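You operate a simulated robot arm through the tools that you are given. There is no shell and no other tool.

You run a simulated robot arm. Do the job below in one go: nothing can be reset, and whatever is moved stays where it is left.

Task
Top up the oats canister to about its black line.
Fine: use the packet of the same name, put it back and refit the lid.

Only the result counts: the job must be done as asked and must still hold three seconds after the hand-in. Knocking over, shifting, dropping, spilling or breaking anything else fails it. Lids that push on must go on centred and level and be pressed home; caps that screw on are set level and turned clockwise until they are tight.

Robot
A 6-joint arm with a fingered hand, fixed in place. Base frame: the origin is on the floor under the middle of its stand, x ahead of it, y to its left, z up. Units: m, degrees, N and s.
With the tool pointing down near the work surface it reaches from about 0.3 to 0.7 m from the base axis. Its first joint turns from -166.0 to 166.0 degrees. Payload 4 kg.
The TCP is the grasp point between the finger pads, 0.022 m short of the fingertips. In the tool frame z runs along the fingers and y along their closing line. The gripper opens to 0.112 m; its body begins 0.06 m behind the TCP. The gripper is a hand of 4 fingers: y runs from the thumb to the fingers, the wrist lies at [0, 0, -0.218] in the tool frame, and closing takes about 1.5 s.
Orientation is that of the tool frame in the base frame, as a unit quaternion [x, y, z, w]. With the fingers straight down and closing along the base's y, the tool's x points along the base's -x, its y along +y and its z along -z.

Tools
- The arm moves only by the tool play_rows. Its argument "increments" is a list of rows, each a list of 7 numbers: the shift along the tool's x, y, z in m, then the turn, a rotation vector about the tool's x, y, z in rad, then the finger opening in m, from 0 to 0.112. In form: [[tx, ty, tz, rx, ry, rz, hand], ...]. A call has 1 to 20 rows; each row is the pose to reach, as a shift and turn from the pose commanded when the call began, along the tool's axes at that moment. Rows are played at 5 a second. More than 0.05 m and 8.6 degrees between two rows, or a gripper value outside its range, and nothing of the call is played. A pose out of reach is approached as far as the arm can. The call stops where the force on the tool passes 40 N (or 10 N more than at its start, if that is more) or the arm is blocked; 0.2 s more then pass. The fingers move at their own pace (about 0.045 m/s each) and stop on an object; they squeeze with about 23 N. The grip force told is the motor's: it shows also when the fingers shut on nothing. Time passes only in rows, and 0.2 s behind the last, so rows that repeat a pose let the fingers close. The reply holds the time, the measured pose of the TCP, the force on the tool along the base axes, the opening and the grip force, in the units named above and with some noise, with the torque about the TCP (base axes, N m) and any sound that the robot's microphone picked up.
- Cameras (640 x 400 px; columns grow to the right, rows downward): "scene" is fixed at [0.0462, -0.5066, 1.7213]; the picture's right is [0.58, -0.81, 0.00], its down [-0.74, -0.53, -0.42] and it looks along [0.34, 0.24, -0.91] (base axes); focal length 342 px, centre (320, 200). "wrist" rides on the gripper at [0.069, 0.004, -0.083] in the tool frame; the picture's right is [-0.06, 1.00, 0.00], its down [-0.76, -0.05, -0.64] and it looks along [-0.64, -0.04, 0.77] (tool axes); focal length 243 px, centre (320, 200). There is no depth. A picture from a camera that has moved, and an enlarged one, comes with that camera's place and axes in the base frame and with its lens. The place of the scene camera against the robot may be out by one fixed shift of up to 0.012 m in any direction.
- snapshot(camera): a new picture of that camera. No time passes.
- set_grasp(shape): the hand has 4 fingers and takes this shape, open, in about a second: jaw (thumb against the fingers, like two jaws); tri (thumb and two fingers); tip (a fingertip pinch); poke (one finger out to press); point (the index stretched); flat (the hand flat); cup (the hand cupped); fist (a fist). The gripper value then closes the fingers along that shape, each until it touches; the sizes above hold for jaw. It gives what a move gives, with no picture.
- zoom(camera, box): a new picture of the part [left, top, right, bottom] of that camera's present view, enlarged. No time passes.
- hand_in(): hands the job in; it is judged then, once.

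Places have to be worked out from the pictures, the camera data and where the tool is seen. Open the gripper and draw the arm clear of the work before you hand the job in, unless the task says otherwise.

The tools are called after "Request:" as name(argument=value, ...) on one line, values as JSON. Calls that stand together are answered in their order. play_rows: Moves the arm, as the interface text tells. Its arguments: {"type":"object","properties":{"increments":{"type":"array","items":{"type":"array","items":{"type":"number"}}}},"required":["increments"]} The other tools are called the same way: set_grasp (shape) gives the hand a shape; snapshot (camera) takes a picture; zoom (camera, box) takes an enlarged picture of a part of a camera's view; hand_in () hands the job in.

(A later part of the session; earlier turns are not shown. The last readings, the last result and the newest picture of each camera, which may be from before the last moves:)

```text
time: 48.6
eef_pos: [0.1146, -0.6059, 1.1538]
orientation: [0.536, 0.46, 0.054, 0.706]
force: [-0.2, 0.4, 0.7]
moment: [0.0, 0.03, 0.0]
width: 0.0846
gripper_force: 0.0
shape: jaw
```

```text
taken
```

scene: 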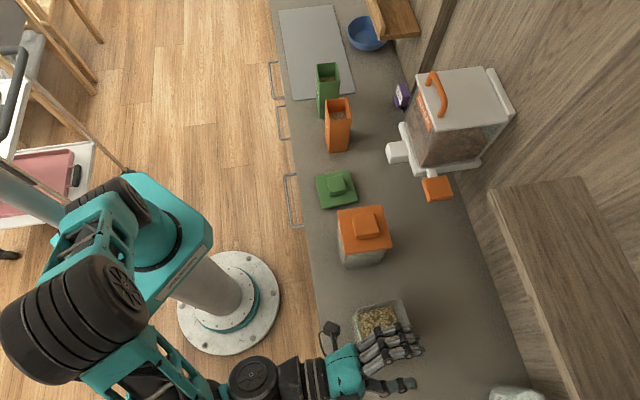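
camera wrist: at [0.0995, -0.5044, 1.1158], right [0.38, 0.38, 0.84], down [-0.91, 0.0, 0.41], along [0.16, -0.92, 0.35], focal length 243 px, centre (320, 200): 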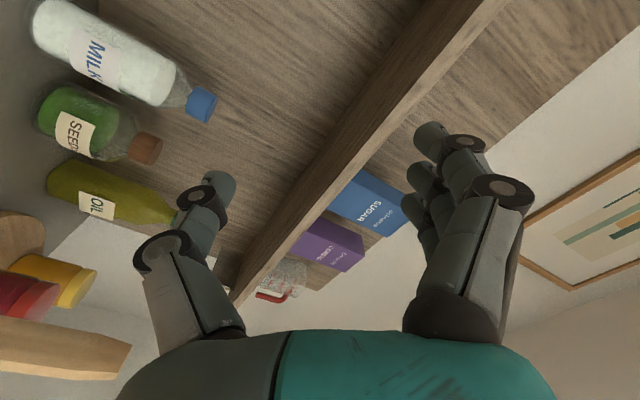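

The rehearsal reached the full roll without trouble. I'll roll back upright, then traverse toward the packet (keeping the wrist away from the base column), still empty-handed.

Request:
play_rows(increments=[[-0.003, 0.004, 0, 0, 0, 0.147, 0.09], [-0.006, 0.008, 0, 0, 0, 0.294, 0.09], [-0.009, 0.012, 0, 0, 0, 0.441, 0.09], [-0.012, 0.016, 0, 0, 0, 0.588, 0.09], [-0.015, 0.02, 0, 0, 0, 0.735, 0.09], [-0.0177, 0.0243, 0, 0, 0, 0.882, 0.09], [-0.0177, 0.0243, 0, 0, 0, 1.029, 0.09], [-0.0177, 0.0243, 0, 0, 0, 1.176, 0.09], [-0.0177, 0.0243, 0, 0, 0, 1.323, 0.09], [-0.0177, 0.0243, 0, 0, 0, 1.47, 0.09], [-0.0177, 0.0243, 0, 0, 0, 1.617, 0.09], [-0.0177, 0.0243, 0, 0, 0, 1.764, 0.09], [-0.0177, 0.0243, 0, 0, 0, 1.911, 0.09], [-0.0177, 0.0243, 0, 0, 0, 2.058, 0.09], [-0.0177, 0.0243, 0, 0, 0, 2.2, 0.09], [-0.0177, 0.0243, 0, 0, 0, 2.2, 0.09]])

```text
time: 52.0
eef_pos: [0.1168, -0.605, 1.1835]
orientation: [0.652, -0.27, 0.654, 0.271]
force: [-0.6, -0.3, 0.2]
moment: [0.0, 0.02, -0.02]
width: 0.0897
gripper_force: 0.0
shape: jaw
```

Upright again at s≈-0.345. Now the traverse to the front of the oats packet at the same height, testing reach.

Request:
play_rows(increments=[[0, -0.0431, 0.0056, 0, 0, 0, 0.095], [0, -0.0862, 0.0112, 0, 0, 0, 0.095], [0, -0.1293, 0.0168, 0, 0, 0, 0.095], [0, -0.1724, 0.0224, 0, 0, 0, 0.095], [0, -0.2155, 0.028, 0, 0, 0, 0.095], [0, -0.2586, 0.0336, 0, 0, 0, 0.095], [0, -0.3017, 0.0392, 0, 0, 0, 0.095], [0, -0.345, 0.045, 0, 0, 0, 0.095], [0, -0.3852, 0.03, 0, 0, 0, 0.095], [0, -0.4254, 0.015, 0, 0, 0, 0.095], [0, -0.4656, 0.0, 0, 0, 0, 0.095], [0, -0.5058, -0.015, 0, 0, 0, 0.095], [0, -0.546, -0.03, 0, 0, 0, 0.095], [0, -0.5862, -0.045, 0, 0, 0, 0.095], [0, -0.6264, -0.06, 0, 0, 0, 0.095], [0, -0.6666, -0.075, 0, 0, 0, 0.095], [0, -0.707, -0.09, 0, 0, 0, 0.095], [0, -0.707, -0.09, 0, 0, 0, 0.095]])

Request:
snapshot(camera="wrist")

```text
time: 55.8
eef_pos: [0.5531, -0.0425, 1.1829]
orientation: [0.653, -0.269, 0.654, 0.272]
force: [0.1, -1.0, -0.2]
moment: [-0.01, 0.01, -0.01]
width: 0.0948
gripper_force: 0.0
shape: jaw
```

```text
taken
camera wrist: at [0.4921, 0.0138, 1.2506], right [-0.71, -0.71, -0.06], down [-0.42, 0.49, -0.77], along [0.57, -0.52, -0.64], focal length 243 px, centre (320, 200)
```

wrist: 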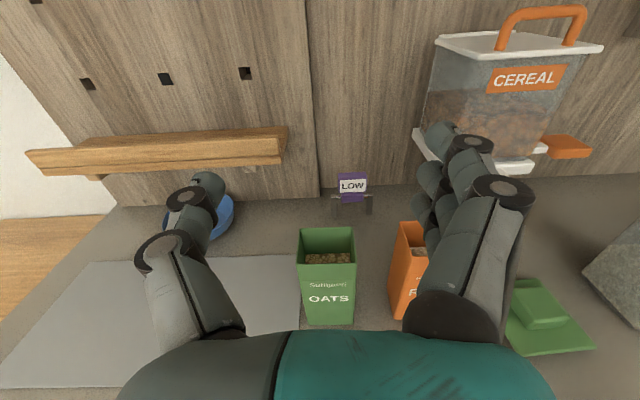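

Everything was reachable, and the OATS packet is centred ahead. I'll zoom in on it to fix its position for the grasp.

Request:
zoom(camera="wrist", box=[270, 200, 450, 340])

```text
2.86 times, centred on (360, 270) of wrist
camera zoom: at [0.4921, 0.0138, 1.2506], right [-0.71, -0.71, -0.06], down [-0.42, 0.49, -0.77], along [0.57, -0.52, -0.64], focal length 693 px, centre (206, 0)
```

zoom: 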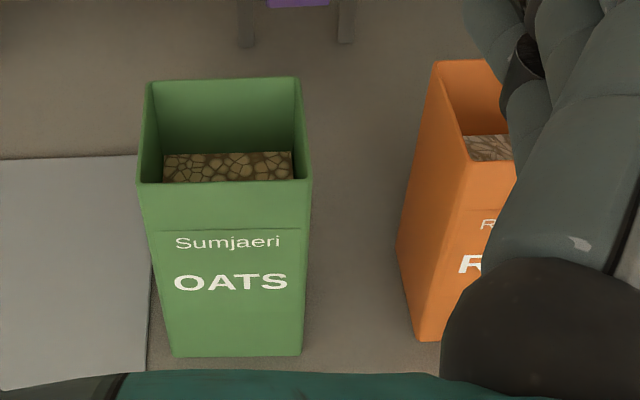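

Packet: s 0.332–0.397, depth 0.492–0.543, rim z≈1.035, filled to z≈0.99. I'll go down in front of it to z≈0.975, centred on it with the hand open 0.095, and look again.

Request:
play_rows(increments=[[-0.042, -0.001, 0, 0, 0, 0, 0.095], [-0.084, -0.002, 0, 0, 0, 0, 0.095], [-0.126, -0.003, 0, 0, 0, 0, 0.095], [-0.168, -0.003, 0, 0, 0, 0, 0.095], [-0.208, -0.003, 0, 0, 0, 0, 0.095], [-0.208, -0.003, 0, 0, 0, 0, 0.095]])

Request:
snapshot(camera="wrist")

Request:
snapshot(camera="scene")

```text
time: 57.2
eef_pos: [0.5905, -0.0374, 0.9878]
orientation: [0.673, -0.283, 0.635, 0.252]
force: [-0.4, -0.2, 0.5]
moment: [0.01, -0.01, 0.0]
width: 0.0948
gripper_force: 0.1
shape: jaw
out of reach, approached as far as the arm can: row 2, 3, 4, 5, 6
```

```text
taken
camera wrist: at [0.531, 0.014, 1.0622], right [-0.7, -0.71, -0.08], down [-0.45, 0.53, -0.72], along [0.55, -0.47, -0.69], focal length 243 px, centre (320, 200)
```

wrist: 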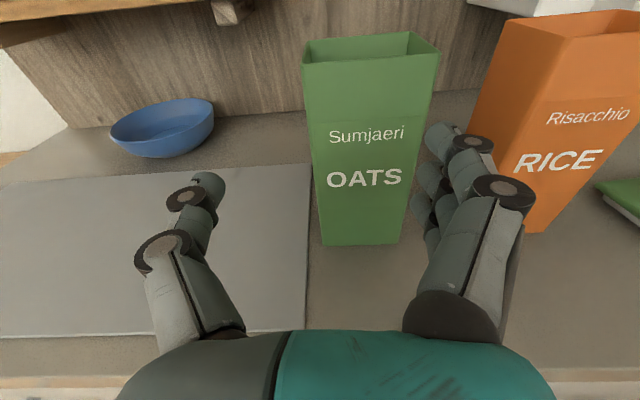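

```text
taken
```

scene: 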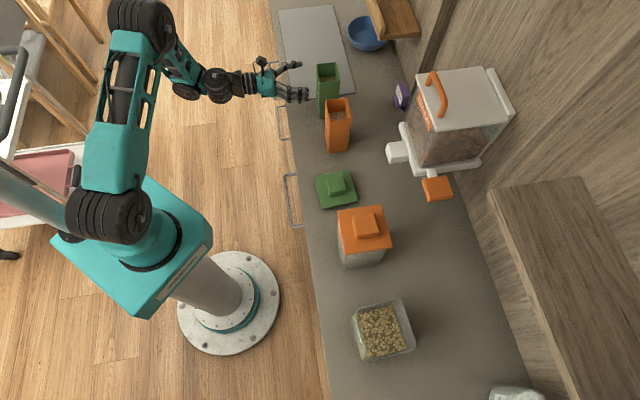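

The horizontal tool is out of reach at this low height (the arm stopped short in front of the packet, touching nothing). I'll back up a little and pitch the fingers ~25° downward, which should ease the wrist, then come down again.

Request:
play_rows(increments=[[0.02, 0.007, -0.019, -0.0032, -0.0925, -0.0044, 0.095], [0.04, 0.013, -0.019, -0.0064, -0.185, -0.0088, 0.095], [0.056, 0.02, -0.019, -0.0096, -0.2775, -0.0132, 0.095], [0.0716, 0.0256, -0.019, -0.0128, -0.37, -0.0176, 0.095], [0.0716, 0.0256, -0.019, -0.0128, -0.37, -0.0176, 0.095]])

```text
time: 58.4
eef_pos: [0.5598, -0.0485, 1.0602]
orientation: [0.78, -0.322, 0.496, 0.206]
force: [1.3, 1.2, 1.0]
moment: [-0.03, 0.01, -0.04]
width: 0.0946
gripper_force: 0.1
shape: jaw
```

Reachable now with the fingers pitched 25° down. I'll lower to the approach line (z≈1.023) and look before advancing along the fingers.

Request:
play_rows(increments=[[-0.0168, -0.0013, 0.0078, 0, 0, 0, 0.095], [-0.0335, -0.0025, 0.0156, 0, 0, 0, 0.095], [-0.0335, -0.0025, 0.0156, 0, 0, 0, 0.095]])

Request:
snapshot(camera="wrist")

```text
time: 59.2
eef_pos: [0.5614, -0.0474, 1.0231]
orientation: [0.779, -0.322, 0.497, 0.207]
force: [0.7, -1.1, 0.4]
moment: [0.01, -0.01, 0.01]
width: 0.0948
gripper_force: 0.0
shape: jaw
```

```text
taken
camera wrist: at [0.5265, -0.0168, 1.12], right [-0.72, -0.69, -0.06], down [-0.61, 0.67, -0.42], along [0.33, -0.27, -0.9], focal length 243 px, centre (320, 200)
```

wrist: 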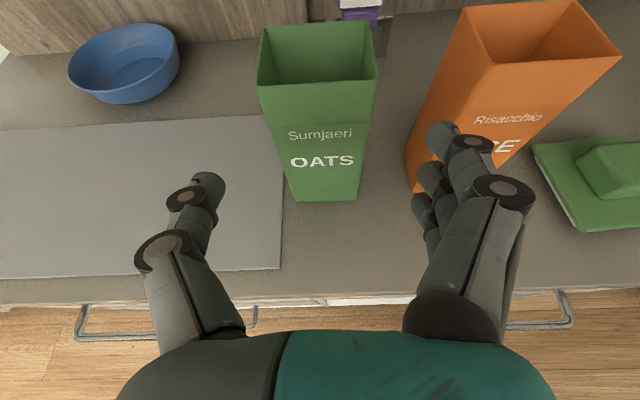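

The fingers line up with the gap on the right and free space on the left. I'll advance 0.09 m along the finger direction so the hand straddles the packet.

Request:
play_rows(increments=[[0, 0, 0.015, 0, 0, 0, 0.095], [0, 0, 0.03, 0, 0, 0, 0.095], [0, 0, 0.045, 0, 0, 0, 0.095], [0, 0, 0.06, 0, 0, 0, 0.095], [0, 0, 0.06, 0, 0, 0, 0.095]])

Request:
snapshot(camera="wrist")

Request:
zoom(camera="scene", box=[250, 40, 410, 170])

```text
time: 60.4
eef_pos: [0.5999, -0.084, 0.9972]
orientation: [0.779, -0.321, 0.497, 0.206]
force: [0.1, -0.3, -0.3]
moment: [0.02, 0.0, 0.03]
width: 0.0946
gripper_force: 0.1
shape: jaw
```

```text
taken
camera wrist: at [0.5654, -0.0547, 1.0935], right [-0.72, -0.69, -0.06], down [-0.61, 0.67, -0.42], along [0.33, -0.27, -0.9], focal length 243 px, centre (320, 200)
```

wrist: 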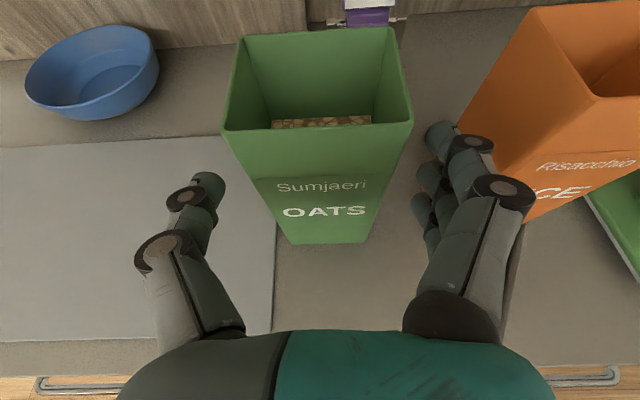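

```text
3.08 times, centred on (330, 105) of scene
camera zoom: at [0.0462, -0.5066, 1.7213], right [0.58, -0.81, 0.0], down [-0.74, -0.53, -0.42], along [0.34, 0.24, -0.91], focal length 1053 px, centre (289, 492)
```

zoom: 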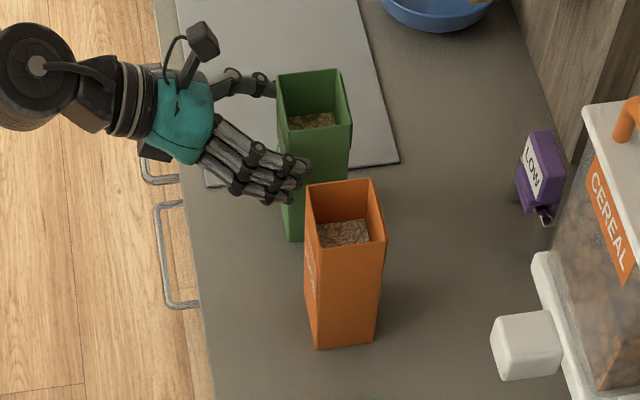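

Still no contact; the fingertips are already beside the packet. I'll advance the remaining 3 cm.

Request:
play_rows(increments=[[0, 0, 0.01, 0, 0, 0, 0.095], [0, 0, 0.02, 0, 0, 0, 0.095], [0, 0, 0.03, 0, 0, 0, 0.095], [0, 0, 0.03, 0, 0, 0, 0.095]])

Request:
snapshot(camera="wrist")

```text
time: 61.4
eef_pos: [0.6191, -0.1052, 0.9852]
orientation: [0.779, -0.322, 0.497, 0.206]
force: [0.3, -0.3, -0.4]
moment: [0.0, -0.01, -0.01]
width: 0.0949
gripper_force: 0.0
shape: jaw
```

```text
taken
camera wrist: at [0.5839, -0.0746, 1.0823], right [-0.72, -0.69, -0.06], down [-0.61, 0.67, -0.42], along [0.33, -0.27, -0.9], focal length 243 px, centre (320, 200)
```

wrist: 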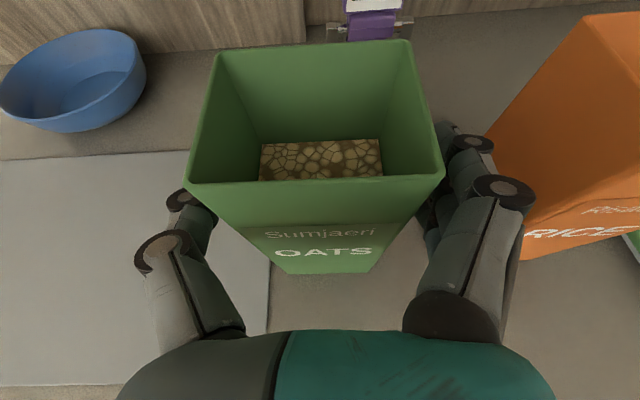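

The packet is centred between thumb and fingers. Closing on it now.

Request:
play_rows(increments=[[0, 0, 0, 0, 0, 0, 0.08], [0, 0, 0, 0, 0, 0, 0.07], [0, 0, 0, 0, 0, 0, 0.06], [0, 0, 0, 0, 0, 0, 0.05], [0, 0, 0, 0, 0, 0, 0.05], [0, 0, 0, 0, 0, 0, 0.05], [0, 0, 0, 0, 0, 0, 0.05]])

Request:
snapshot(camera="wrist")

Request:
zoom(camera="scene", box=[250, 40, 410, 170])

```text
time: 63.0
eef_pos: [0.6181, -0.1051, 0.9856]
orientation: [0.779, -0.322, 0.497, 0.207]
force: [0.4, 0.4, 0.2]
moment: [0.01, -0.03, 0.03]
width: 0.0623
gripper_force: 23.2
shape: jaw
```

```text
taken
camera wrist: at [0.5838, -0.0745, 1.0822], right [-0.72, -0.69, -0.06], down [-0.61, 0.67, -0.42], along [0.33, -0.27, -0.9], focal length 243 px, centre (320, 200)
```

wrist: 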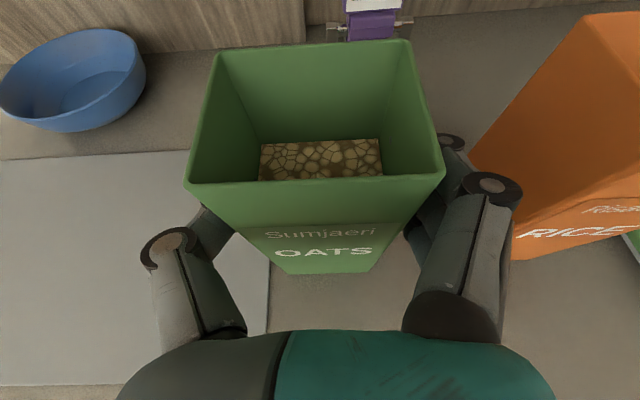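

```text
3.08 times, centred on (330, 105) of scene
camera zoom: at [0.0462, -0.5066, 1.7213], right [0.58, -0.81, 0.0], down [-0.74, -0.53, -0.42], along [0.34, 0.24, -0.91], focal length 1053 px, centre (289, 492)
```

zoom: 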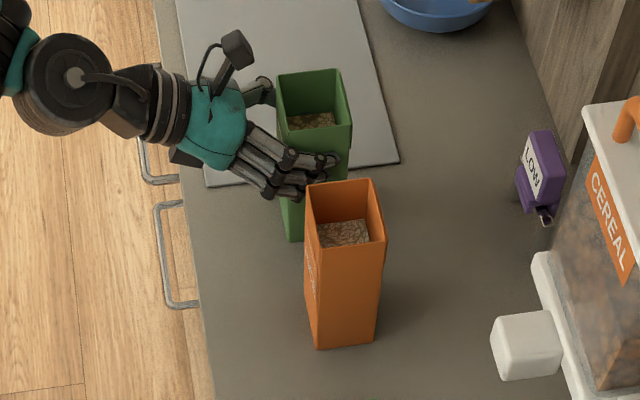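

Firm grip at 0.062 m. I'll lift 3 cm straight up and read the weight.

Request:
play_rows(increments=[[0.0045, 0, -0.0021, 0, 0, 0, 0.05], [0.0136, 0, -0.0063, 0, 0, 0, 0.05], [0.0272, 0, -0.0127, 0, 0, 0, 0.05], [0.0272, 0, -0.0127, 0, 0, 0, 0.05], [0.0272, 0, -0.0127, 0, 0, 0, 0.05]])

Request:
snapshot(camera="wrist")

```text
time: 64.2
eef_pos: [0.6191, -0.1053, 1.0148]
orientation: [0.779, -0.323, 0.496, 0.207]
force: [-0.1, -0.2, -2.9]
moment: [-0.02, 0.05, 0.04]
width: 0.0625
gripper_force: 22.4
shape: jaw
```

```text
taken
camera wrist: at [0.5841, -0.074, 1.1122], right [-0.72, -0.69, -0.06], down [-0.61, 0.67, -0.42], along [0.33, -0.27, -0.9], focal length 243 px, centre (320, 200)
```

wrist: 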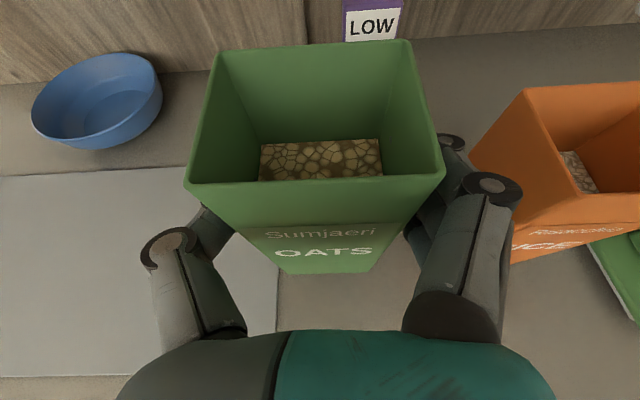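

The packet is up, steady in the grip, weighing about 2.9 N. I'll raise it to z≈1.21 so its bottom clears the rice canister.

Request:
play_rows(increments=[[0.0354, 0, -0.0165, 0, 0, 0, 0.05], [0.0707, 0, -0.033, 0, 0, 0, 0.05], [0.106, 0, -0.0494, 0, 0, 0, 0.05], [0.1414, 0, -0.0659, 0, 0, 0, 0.05], [0.1767, 0, -0.0824, 0, 0, 0, 0.05], [0.1767, 0, -0.0824, 0, 0, 0, 0.05]])

```text
time: 65.6
eef_pos: [0.6181, -0.106, 1.2117]
orientation: [0.779, -0.323, 0.496, 0.208]
force: [0.1, -0.6, -2.2]
moment: [0.03, 0.03, -0.03]
width: 0.0624
gripper_force: 23.3
shape: jaw
```

Carrying height reached, grip steady. Now the traverse along the counter to the left of the canister (s≈-0.40), keeping the packet upright and bowing slightly outward past the base.

Request:
play_rows(increments=[[0.0016, 0.0402, 0.0034, 0, 0, 0, 0.05], [0.0031, 0.0804, 0.0067, 0, 0, 0, 0.05], [0.0047, 0.1206, 0.0101, 0, 0, 0, 0.05], [0.0062, 0.1608, 0.0134, 0, 0, 0, 0.05], [0.0078, 0.201, 0.0168, 0, 0, 0, 0.05], [0.0094, 0.2412, 0.0201, 0, 0, 0, 0.05], [0.0109, 0.2814, 0.0235, 0, 0, 0, 0.05], [0.0125, 0.3216, 0.0268, 0, 0, 0, 0.05], [0.0139, 0.362, 0.0299, 0, 0, 0, 0.05], [0.0128, 0.402, 0.0276, 0, 0, 0, 0.05], [0.0118, 0.442, 0.0254, 0, 0, 0, 0.05], [0.0107, 0.482, 0.0231, 0, 0, 0, 0.05], [0.0097, 0.522, 0.0208, 0, 0, 0, 0.05], [0.0086, 0.562, 0.0186, 0, 0, 0, 0.05], [0.0075, 0.602, 0.0163, 0, 0, 0, 0.05], [0.0065, 0.642, 0.014, 0, 0, 0, 0.05], [0.0054, 0.682, 0.0117, 0, 0, 0, 0.05], [0.0044, 0.722, 0.0095, 0, 0, 0, 0.05], [0.0033, 0.762, 0.0072, 0, 0, 0, 0.05], [0.0033, 0.762, 0.0072, 0, 0, 0, 0.05]])

Request:
snapshot(camera="wrist")

Request:
snapshot(camera="scene")

```text
time: 69.8
eef_pos: [0.0863, -0.65, 1.2139]
orientation: [0.779, -0.322, 0.497, 0.206]
force: [-0.3, 0.1, -3.3]
moment: [0.03, 0.02, 0.01]
width: 0.0625
gripper_force: 22.4
shape: jaw
```

```text
taken
camera wrist: at [0.0521, -0.6201, 1.3106], right [-0.72, -0.69, -0.06], down [-0.61, 0.67, -0.42], along [0.33, -0.27, -0.9], focal length 243 px, centre (320, 200)
```

wrist: 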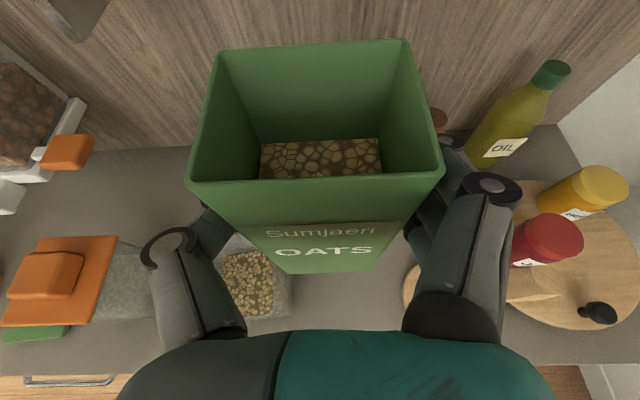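

```text
taken
```

scene: 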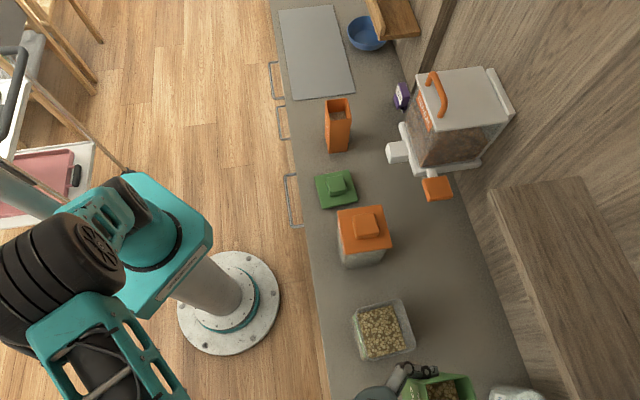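

The packet is at s≈-0.40 beside the canister, upright and full. I'll zoom both views to confirm the canister mouth location relative to the packet.

Request:
zoom(camera="wrist", box=[150, 210, 330, 350])

Request:
zoom(camera="scene", box=[320, 280, 500, 400])

```text
2.86 times, centred on (240, 280) of wrist
camera zoom: at [0.0521, -0.6201, 1.3106], right [-0.72, -0.69, -0.06], down [-0.61, 0.67, -0.42], along [0.33, -0.27, -0.9], focal length 693 px, centre (549, -29)
```

zoom: 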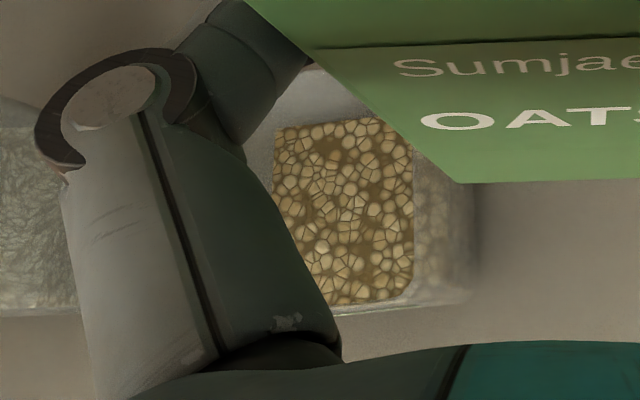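

```text
3.33 times, centred on (410, 340) of scene
camera zoom: at [0.0462, -0.5066, 1.7213], right [0.58, -0.81, 0.0], down [-0.74, -0.53, -0.42], along [0.34, 0.24, -0.91], focal length 1140 px, centre (20, -267)
```

zoom: 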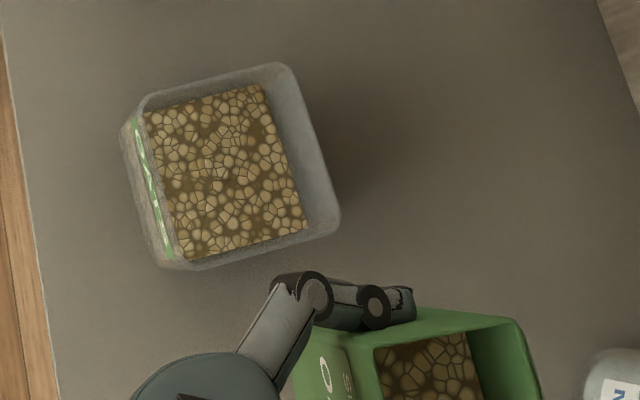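

Mouth centre agrees with s≈-0.289, depth≈0.514. Phase 1 of the pour: roll 60° toward the canister (still below spilling) while easing down to z≈1.15.

Request:
play_rows(increments=[[-0.0075, -0.0046, 0.0029, 0, 0, -0.131, 0.05], [-0.015, -0.0092, 0.0057, 0, 0, -0.262, 0.05], [-0.0224, -0.0137, 0.0086, 0, 0, -0.393, 0.05], [-0.0299, -0.0183, 0.0114, 0, 0, -0.524, 0.05], [-0.0374, -0.0229, 0.0143, 0, 0, -0.655, 0.05], [-0.0449, -0.0275, 0.0171, 0, 0, -0.786, 0.05], [-0.0523, -0.032, 0.02, 0, 0, -0.917, 0.05], [-0.0598, -0.0366, 0.0228, 0, 0, -1.047, 0.05]])

Request:
snapshot(camera="wrist")

Request:
zoom(camera="scene", box=[320, 280, 500, 400])

```text
time: 71.6
eef_pos: [0.1089, -0.6195, 1.148]
orientation: [0.835, 0.111, 0.327, 0.427]
force: [-0.1, -0.6, -3.0]
moment: [0.08, 0.0, 0.01]
width: 0.0624
gripper_force: 23.0
shape: jaw
```

```text
taken
camera wrist: at [0.1091, -0.5354, 1.2169], right [-0.14, -0.64, 0.76], down [-0.99, 0.09, -0.11], along [0.01, -0.77, -0.64], focal length 243 px, centre (320, 200)
```

wrist: 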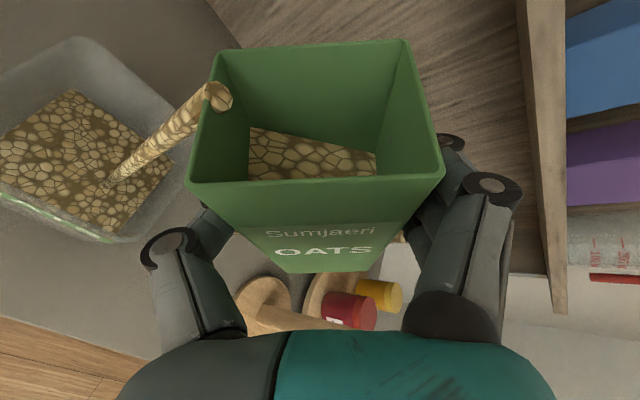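

```text
3.33 times, centred on (410, 340) of scene
camera zoom: at [0.0462, -0.5066, 1.7213], right [0.58, -0.81, 0.0], down [-0.74, -0.53, -0.42], along [0.34, 0.24, -0.91], focal length 1140 px, centre (20, -267)
```

zoom: 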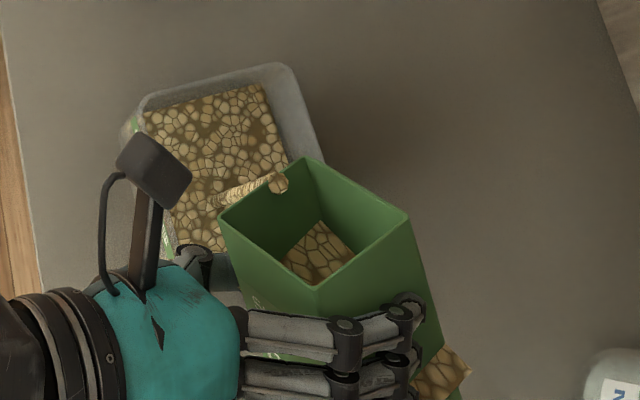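

Oats are already flowing at 60°, and the stream lands inside the canister. I'll hold this tilt for a moment and watch the level.

Request:
play_rows(increments=[[0, 0, 0, 0, 0, 0, 0.05], [0, 0, 0, 0, 0, 0, 0.05]])

Request:
snapshot(camera="wrist")

Request:
zoom(camera="scene", box=[320, 280, 500, 400])

```text
time: 72.2
eef_pos: [0.1095, -0.6191, 1.1493]
orientation: [0.836, 0.11, 0.327, 0.427]
force: [0.2, -0.1, -2.5]
moment: [0.04, 0.01, 0.01]
width: 0.0623
gripper_force: 22.9
shape: jaw
```

```text
taken
camera wrist: at [0.109, -0.5355, 1.2171], right [-0.14, -0.64, 0.76], down [-0.99, 0.09, -0.11], along [0.01, -0.76, -0.64], focal length 243 px, centre (320, 200)
```

wrist: 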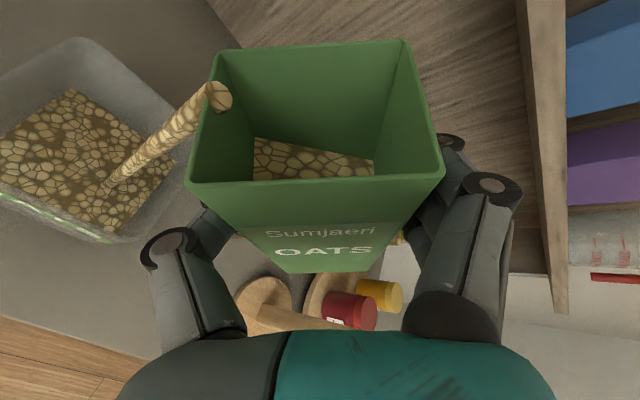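

```text
3.33 times, centred on (410, 340) of scene
camera zoom: at [0.0462, -0.5066, 1.7213], right [0.58, -0.81, 0.0], down [-0.74, -0.53, -0.42], along [0.34, 0.24, -0.91], focal length 1140 px, centre (20, -267)
```

zoom: 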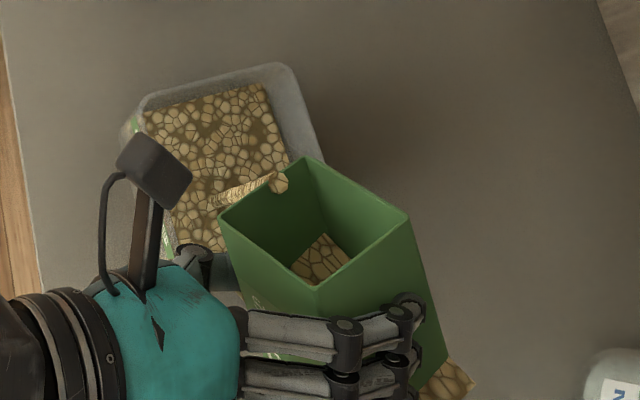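

The stream lands well inside. I'll zoom in on the packet's contents to gauge the rate before continuing.

Request:
zoom(camera="wrist", box=[180, 30, 460, 210])

Request:
zoom(camera="wrist", box=[0, 20, 250, 260])

```text
2.22 times, centred on (320, 120) of wrist
camera zoom: at [0.109, -0.5355, 1.2171], right [-0.14, -0.64, 0.76], down [-0.99, 0.09, -0.11], along [0.01, -0.76, -0.64], focal length 539 px, centre (320, 378)
```

zoom: 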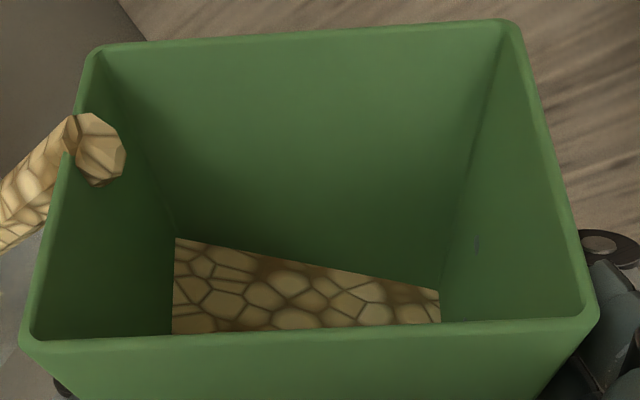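

```text
1.67 times, centred on (125, 140) of wrist
camera zoom: at [0.109, -0.5355, 1.2171], right [-0.14, -0.64, 0.76], down [-0.99, 0.09, -0.11], along [0.01, -0.76, -0.64], focal length 404 px, centre (645, 300)
```

zoom: 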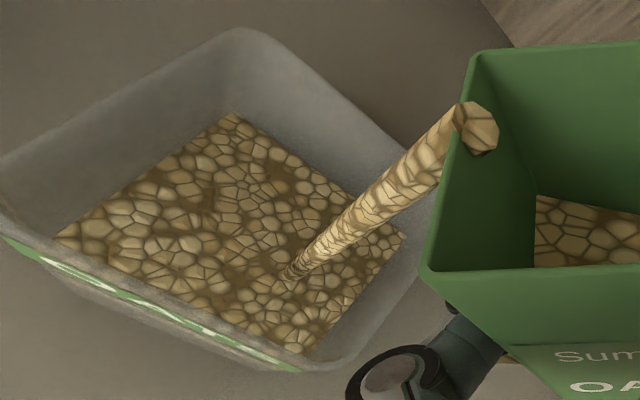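

Contents have dropped only ~8% so far, at a modest steady rate. I'll nudge the packet 1 cm toward the canister's centre and keep pouring one more second at this tilt.

Request:
play_rows(increments=[[0.0052, -0.003, 0, 0, 0, 0, 0.05], [0.0104, -0.006, 0, 0, 0, 0, 0.05], [0.0104, -0.006, 0, 0, 0, 0, 0.05], [0.0104, -0.006, 0, 0, 0, 0, 0.05]])

Request:
zoom(camera="wrist", box=[180, 30, 460, 210])

Request:
zoom(camera="wrist", box=[0, 20, 250, 260])

Request:
zoom(camera="scene", box=[320, 280, 500, 400])

```text
time: 73.2
eef_pos: [0.1162, -0.6115, 1.1469]
orientation: [0.836, 0.111, 0.327, 0.427]
force: [0.7, 0.5, -1.6]
moment: [0.03, 0.0, -0.03]
width: 0.0624
gripper_force: 23.0
shape: jaw
```

```text
2.22 times, centred on (320, 120) of wrist
camera zoom: at [0.1171, -0.5276, 1.2167], right [-0.14, -0.64, 0.76], down [-0.99, 0.09, -0.11], along [0.01, -0.76, -0.65], focal length 539 px, centre (320, 378)
```

zoom: 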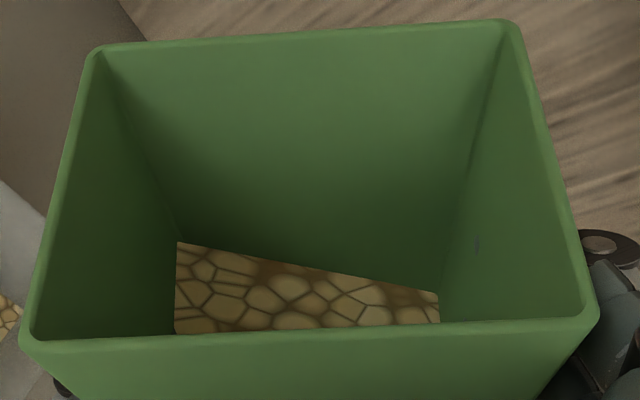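

```text
1.67 times, centred on (125, 140) of wrist
camera zoom: at [0.1171, -0.5276, 1.2167], right [-0.14, -0.64, 0.76], down [-0.99, 0.09, -0.11], along [0.01, -0.76, -0.65], focal length 404 px, centre (645, 300)
```

zoom: 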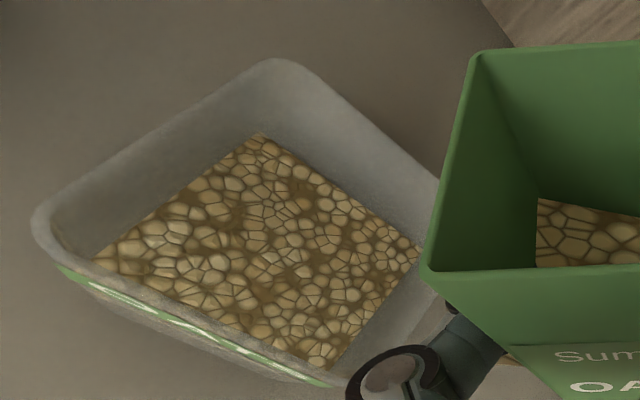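

```text
3.33 times, centred on (410, 340) of scene
camera zoom: at [0.0462, -0.5066, 1.7213], right [0.58, -0.81, 0.0], down [-0.74, -0.53, -0.42], along [0.34, 0.24, -0.91], focal length 1140 px, centre (20, -267)
```

zoom: 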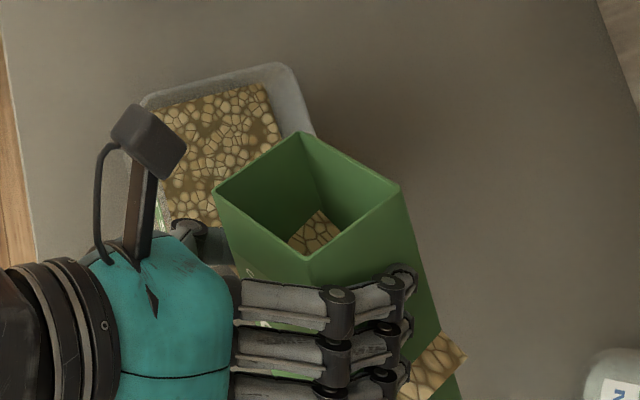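

The flow stopped by itself at this tilt, so it behaves like a level-limited pour: more tilt lets more out. I'll roll another 10°, keeping the lip centred over the mouth, and hold about a second.

Request:
play_rows(increments=[[0.0016, -0.0012, 0.0078, 0, 0, -0.087, 0.05], [0.0033, -0.0023, 0.0157, 0, 0, -0.1745, 0.05], [0.0033, -0.0023, 0.0157, 0, 0, -0.1745, 0.05], [0.0033, -0.0023, 0.0157, 0, 0, -0.1745, 0.05], [0.0033, -0.0023, 0.0157, 0, 0, -0.1745, 0.05], [0.0033, -0.0023, 0.0157, 0, 0, -0.1745, 0.05], [0.0033, -0.0023, 0.0157, 0, 0, -0.1745, 0.05]])

Request:
snapshot(camera="wrist")

Request:
zoom(camera="wrist", box=[180, 30, 460, 210])

Request:
zoom(camera="scene", box=[320, 280, 500, 400])

```text
time: 74.8
eef_pos: [0.1291, -0.6174, 1.1423]
orientation: [0.823, 0.182, 0.289, 0.454]
force: [0.2, -1.0, -1.5]
moment: [0.02, 0.0, -0.03]
width: 0.0625
gripper_force: 22.9
shape: jaw
```

```text
taken
camera wrist: at [0.1312, -0.5271, 1.2005], right [-0.01, -0.56, 0.83], down [-1.0, 0.01, -0.01], along [0.0, -0.83, -0.56], focal length 243 px, centre (320, 200)
```

wrist: 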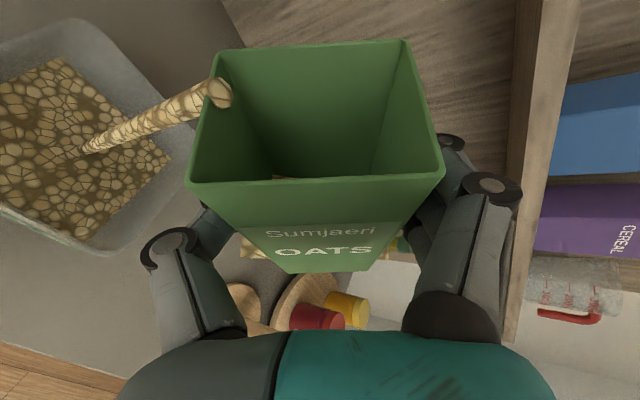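

```text
2.22 times, centred on (320, 120) of wrist
camera zoom: at [0.1312, -0.5271, 1.2005], right [-0.01, -0.56, 0.83], down [-1.0, 0.01, -0.01], along [0.0, -0.83, -0.56], focal length 539 px, centre (320, 378)
```

zoom: 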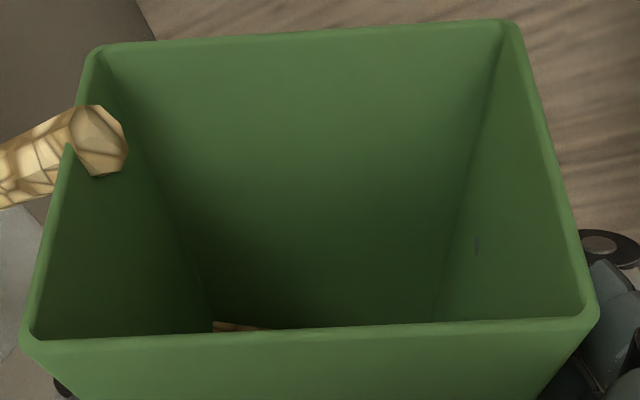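

```text
3.33 times, centred on (410, 340) of scene
camera zoom: at [0.0462, -0.5066, 1.7213], right [0.58, -0.81, 0.0], down [-0.74, -0.53, -0.42], along [0.34, 0.24, -0.91], focal length 1140 px, centre (20, -267)
```

zoom: 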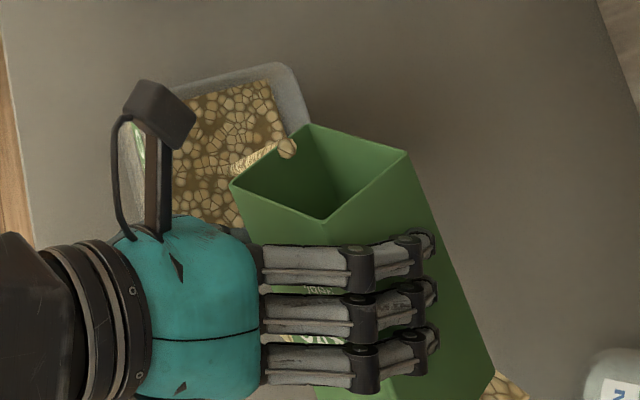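

Flow is quick at 70°; the packet is already down to roughly 6 cm of fill, near what I expect to need. I'll roll back upright now to stop the stream, then check the level properly.

Request:
play_rows(increments=[[0, 0, 0, 0, 0, 0.14, 0.05], [0, 0, 0, 0, 0, 0.28, 0.05], [0, 0, 0, 0, 0, 0.42, 0.05], [-0.0058, 0.011, -0.0057, 0, 0, 0.555, 0.05], [-0.0115, 0.022, -0.0115, 0, 0, 0.69, 0.05], [-0.0173, 0.033, -0.0172, 0, 0, 0.825, 0.05], [-0.0231, 0.0439, -0.0229, 0, 0, 0.96, 0.05], [-0.0288, 0.0549, -0.0287, 0, 0, 1.09, 0.05], [-0.0346, 0.0659, -0.0344, 0, 0, 1.2217, 0.05], [-0.0346, 0.0659, -0.0344, 0, 0, 1.2217, 0.05]])

Request:
snapshot(camera="wrist")

Request:
zoom(camera="scene", box=[320, 280, 500, 400])

```text
time: 77.0
eef_pos: [0.0848, -0.6511, 1.2018]
orientation: [0.779, -0.323, 0.497, 0.206]
force: [0.2, 0.8, -2.4]
moment: [0.01, 0.02, 0.03]
width: 0.0623
gripper_force: 22.8
shape: jaw
```

```text
taken
camera wrist: at [0.0492, -0.62, 1.2982], right [-0.72, -0.69, -0.06], down [-0.6, 0.67, -0.42], along [0.33, -0.27, -0.9], focal length 243 px, centre (320, 200)
```

wrist: 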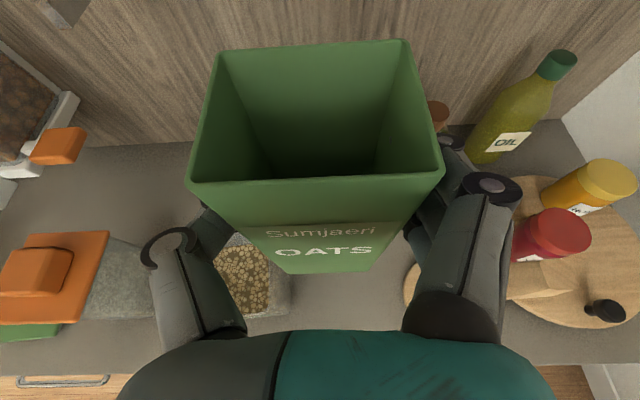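

```text
3.33 times, centred on (410, 340) of scene
camera zoom: at [0.0462, -0.5066, 1.7213], right [0.58, -0.81, 0.0], down [-0.74, -0.53, -0.42], along [0.34, 0.24, -0.91], focal length 1140 px, centre (20, -267)
```

zoom: 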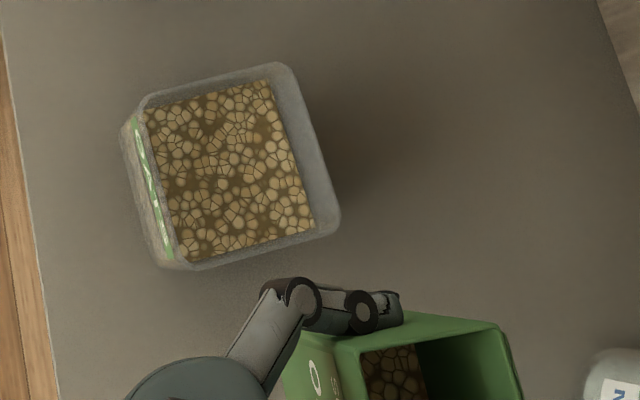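

Flow stopped, no spill visible, and the canister surface has come up. I'll back the hand off in front-left of the canister so the wrist camera can see the level against the black line.

Request:
play_rows(increments=[[-0.0152, 0.018, -0.0326, 0, 0, 0, 0.05], [-0.0304, 0.036, -0.0652, 0, 0, 0, 0.05], [-0.0457, 0.054, -0.0979, 0, 0, 0, 0.05], [-0.0609, 0.072, -0.1305, 0, 0, 0, 0.05], [-0.0761, 0.09, -0.1631, 0, 0, 0, 0.05], [-0.1078, 0.09, -0.1483, 0, 0, 0, 0.05], [-0.1395, 0.09, -0.1335, 0, 0, 0, 0.05], [-0.1712, 0.09, -0.1187, 0, 0, 0, 0.05], [-0.2029, 0.09, -0.1039, 0, 0, 0, 0.05], [-0.2029, 0.09, -0.1039, 0, 0, 0, 0.05]])

Request:
snapshot(camera="wrist")

```text
time: 79.2
eef_pos: [-0.107, -0.5876, 1.0609]
orientation: [0.779, -0.322, 0.497, 0.207]
force: [-0.1, 0.1, -0.7]
moment: [0.01, -0.01, 0.0]
width: 0.0623
gripper_force: 23.4
shape: jaw
```

```text
taken
camera wrist: at [-0.1423, -0.5566, 1.1572], right [-0.72, -0.69, -0.06], down [-0.61, 0.67, -0.42], along [0.33, -0.27, -0.9], focal length 243 px, centre (320, 200)
```

wrist: 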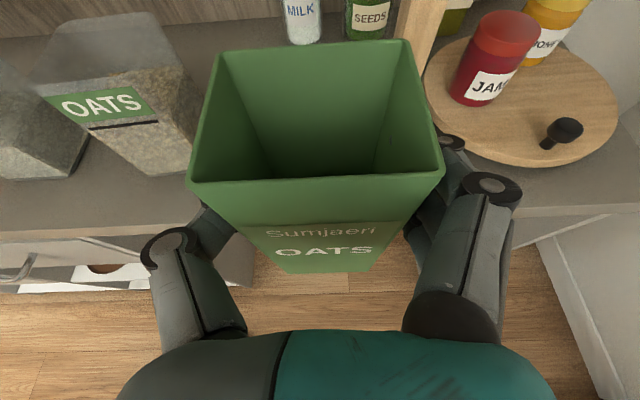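

The front of the canister is in view at the left. I'll zoom in on the label, black line and level.

Request:
zoom(camera="wrist", box=[20, 0, 220, 190])

Request:
zoom(camera="wrist", box=[50, 60, 210, 190])

```text
2.11 times, centred on (120, 95) of wrist
camera zoom: at [-0.1423, -0.5566, 1.1572], right [-0.72, -0.69, -0.06], down [-0.61, 0.67, -0.42], along [0.33, -0.27, -0.9], focal length 511 px, centre (741, 421)
```

zoom: 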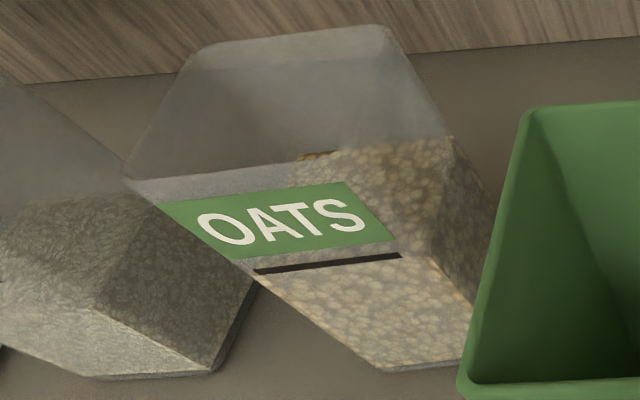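

```text
3.08 times, centred on (130, 125) of wrist
camera zoom: at [-0.1423, -0.5566, 1.1572], right [-0.72, -0.69, -0.06], down [-0.61, 0.67, -0.42], along [0.33, -0.27, -0.9], focal length 746 px, centre (905, 431)
```

zoom: 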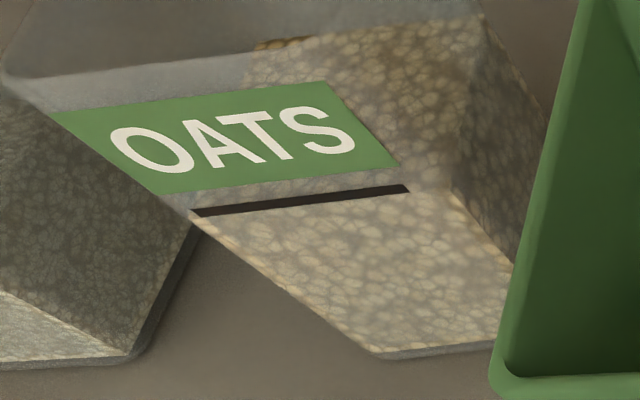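

The level now appears to be right about at the black line. I'll zoom tighter to quantify any remaining gap.

Request:
zoom(camera="wrist", box=[90, 90, 210, 165])

```text
5.33 times, centred on (150, 128) of wrist
camera zoom: at [-0.1423, -0.5566, 1.1572], right [-0.72, -0.69, -0.06], down [-0.61, 0.67, -0.42], along [0.33, -0.27, -0.9], focal length 1294 px, centre (1227, 587)
```

zoom: 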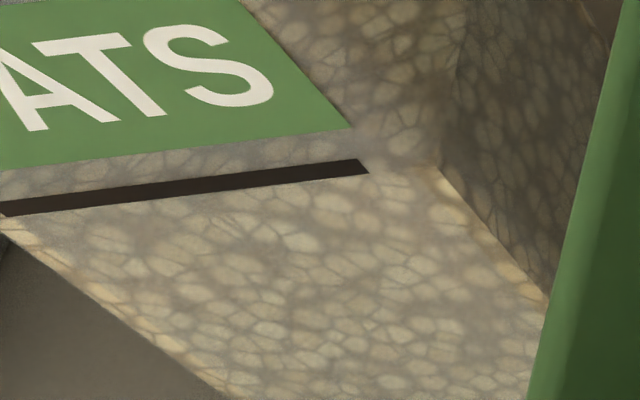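

The level works out to z≈0.9745 against the line's ≈0.979, i.e. about 4 mm short of the line. I'll return to the pouring spot for a small extra pour.

Request:
play_rows(increments=[[0.0317, 0, -0.0148, 0, 0, 0, 0.05], [0.0634, 0, -0.0296, 0, 0, 0, 0.05], [0.0951, 0, -0.0444, 0, 0, 0, 0.05], [0.1268, 0, -0.0592, 0, 0, 0, 0.05], [0.142, -0.018, -0.0266, 0, 0, 0, 0.05], [0.1572, -0.036, 0.006, 0, 0, 0, 0.05], [0.1725, -0.054, 0.0387, 0, 0, 0, 0.05], [0.1877, -0.072, 0.0713, 0, 0, 0, 0.05], [0.2029, -0.09, 0.1039, 0, 0, 0, 0.05], [0.2029, -0.09, 0.1039, 0, 0, 0, 0.05]])

```text
time: 81.4
eef_pos: [0.0845, -0.6489, 1.2018]
orientation: [0.779, -0.322, 0.497, 0.207]
force: [-0.1, -0.6, -1.5]
moment: [0.0, -0.01, 0.01]
width: 0.0622
gripper_force: 23.0
shape: jaw
```

Back beside the canister. I'll roll to 64° over the mouth and check whether any flow starts.

Request:
play_rows(increments=[[-0.0071, -0.0076, 0.0049, 0, 0, -0.14, 0.05], [-0.0141, -0.0152, 0.0099, 0, 0, -0.28, 0.05], [-0.0212, -0.0228, 0.0148, 0, 0, -0.42, 0.05], [-0.0283, -0.0305, 0.0197, 0, 0, -0.56, 0.05], [-0.0354, -0.0381, 0.0246, 0, 0, -0.7, 0.05], [-0.0424, -0.0457, 0.0296, 0, 0, -0.84, 0.05], [-0.0495, -0.0533, 0.0345, 0, 0, -0.98, 0.05], [-0.0495, -0.0533, 0.0345, 0, 0, -1.117, 0.05]])

Request:
snapshot(camera="wrist")

```text
time: 83.2
eef_pos: [0.1282, -0.6194, 1.1413]
orientation: [0.831, 0.141, 0.311, 0.438]
force: [0.8, -0.1, -1.1]
moment: [0.03, 0.01, -0.01]
width: 0.0622
gripper_force: 23.2
shape: jaw
```

```text
taken
camera wrist: at [0.1289, -0.5325, 1.2059], right [-0.09, -0.61, 0.79], down [-1.0, 0.05, -0.07], along [0.0, -0.79, -0.61], focal length 243 px, centre (320, 200)
```

wrist: 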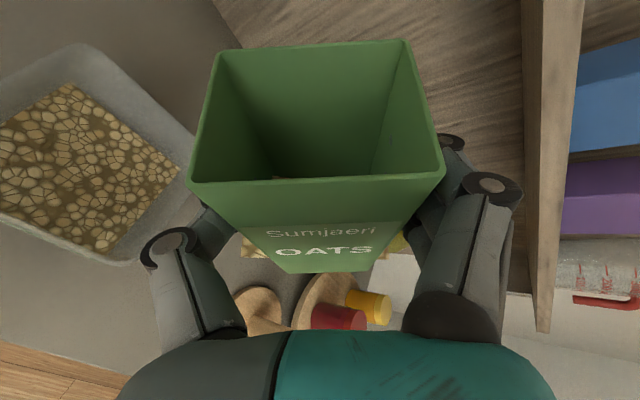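

No flow at 64°. I'll add 4° and look.

Request:
play_rows(increments=[[0, 0, 0, 0, 0, -0.07, 0.05]])

Request:
snapshot(camera="wrist")

```text
time: 83.6
eef_pos: [0.1285, -0.6193, 1.1403]
orientation: [0.826, 0.169, 0.296, 0.449]
force: [1.2, -0.5, -1.6]
moment: [0.05, -0.04, 0.0]
width: 0.0622
gripper_force: 23.0
shape: jaw
```

```text
taken
camera wrist: at [0.1293, -0.5301, 1.2021], right [-0.04, -0.57, 0.82], down [-1.0, 0.02, -0.03], along [0.0, -0.82, -0.57], focal length 243 px, centre (320, 200)
```

wrist: 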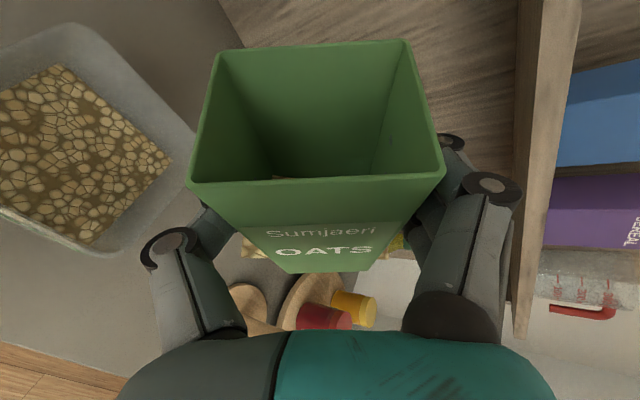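

Still no flow at 68°. Another 3°.

Request:
play_rows(increments=[[0, 0, 0, 0, 0, -0.052, 0.05]])

Request:
snapshot(camera="wrist")

```text
time: 84.0
eef_pos: [0.1274, -0.6208, 1.1402]
orientation: [0.821, 0.189, 0.285, 0.457]
force: [-1.2, 0.6, -2.1]
moment: [0.02, -0.03, -0.01]
width: 0.0619
gripper_force: 22.6
shape: jaw
```

```text
taken
camera wrist: at [0.1291, -0.5281, 1.1992], right [0.0, -0.55, 0.84], down [-1.0, 0.0, 0.0], along [0.0, -0.84, -0.55], focal length 243 px, centre (320, 200)
```

wrist: 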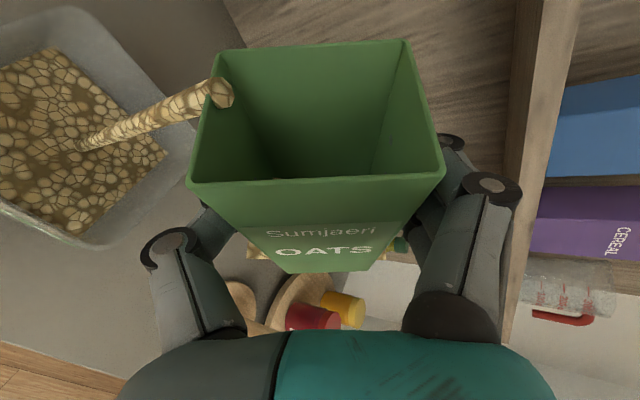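

A stream has started at 71°. Since the flow is level-limited it should add only a few millimetres; I'll hold 0.4 s and look.

Request:
play_rows(increments=[[0, 0, 0, 0, 0, 0, 0.05]])

Request:
snapshot(camera="wrist")

```text
time: 84.4
eef_pos: [0.128, -0.6203, 1.1419]
orientation: [0.821, 0.189, 0.284, 0.458]
force: [0.4, -0.3, -1.2]
moment: [0.04, -0.01, -0.01]
width: 0.0621
gripper_force: 22.9
shape: jaw
```

```text
taken
camera wrist: at [0.129, -0.5282, 1.1993], right [0.0, -0.55, 0.84], down [-1.0, 0.0, 0.0], along [0.0, -0.84, -0.55], focal length 243 px, centre (320, 200)
```

wrist: 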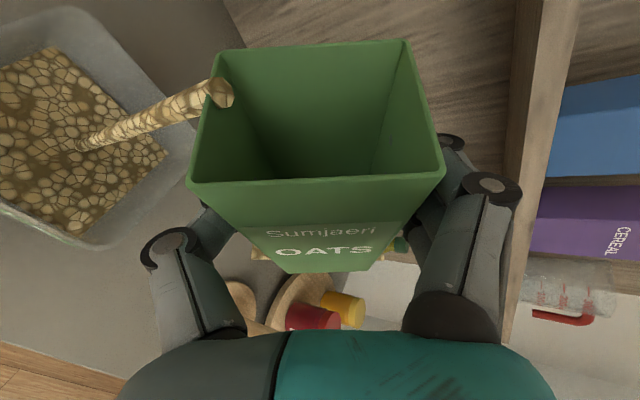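

Still trickling after about half a second; I'll stop now by rolling back upright.

Request:
play_rows(increments=[[0, 0, 0, 0, 0, 0.145, 0.05], [0, 0, 0, 0, 0, 0.29, 0.05], [-0.005, 0.0092, -0.0049, 0, 0, 0.43, 0.05], [-0.01, 0.0184, -0.0099, 0, 0, 0.57, 0.05], [-0.015, 0.0276, -0.0148, 0, 0, 0.705, 0.05], [-0.02, 0.0368, -0.0197, 0, 0, 0.84, 0.05], [-0.025, 0.046, -0.0246, 0, 0, 0.975, 0.05], [-0.03, 0.0552, -0.0296, 0, 0, 1.11, 0.05], [-0.035, 0.0644, -0.0345, 0, 0, 1.239, 0.05], [-0.035, 0.0644, -0.0345, 0, 0, 1.239, 0.05]])

Request:
zoom(camera="scene", box=[320, 280, 500, 400])

```text
time: 86.6
eef_pos: [0.0837, -0.6512, 1.2008]
orientation: [0.779, -0.323, 0.497, 0.206]
force: [0.3, 0.4, -1.5]
moment: [0.0, 0.0, 0.0]
width: 0.0624
gripper_force: 23.0
shape: jaw
```

```text
3.33 times, centred on (410, 340) of scene
camera zoom: at [0.0462, -0.5066, 1.7213], right [0.58, -0.81, 0.0], down [-0.74, -0.53, -0.42], along [0.34, 0.24, -0.91], focal length 1140 px, centre (20, -267)
```

zoom: 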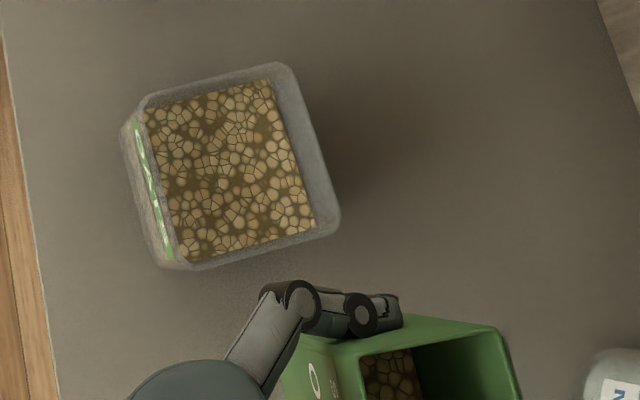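

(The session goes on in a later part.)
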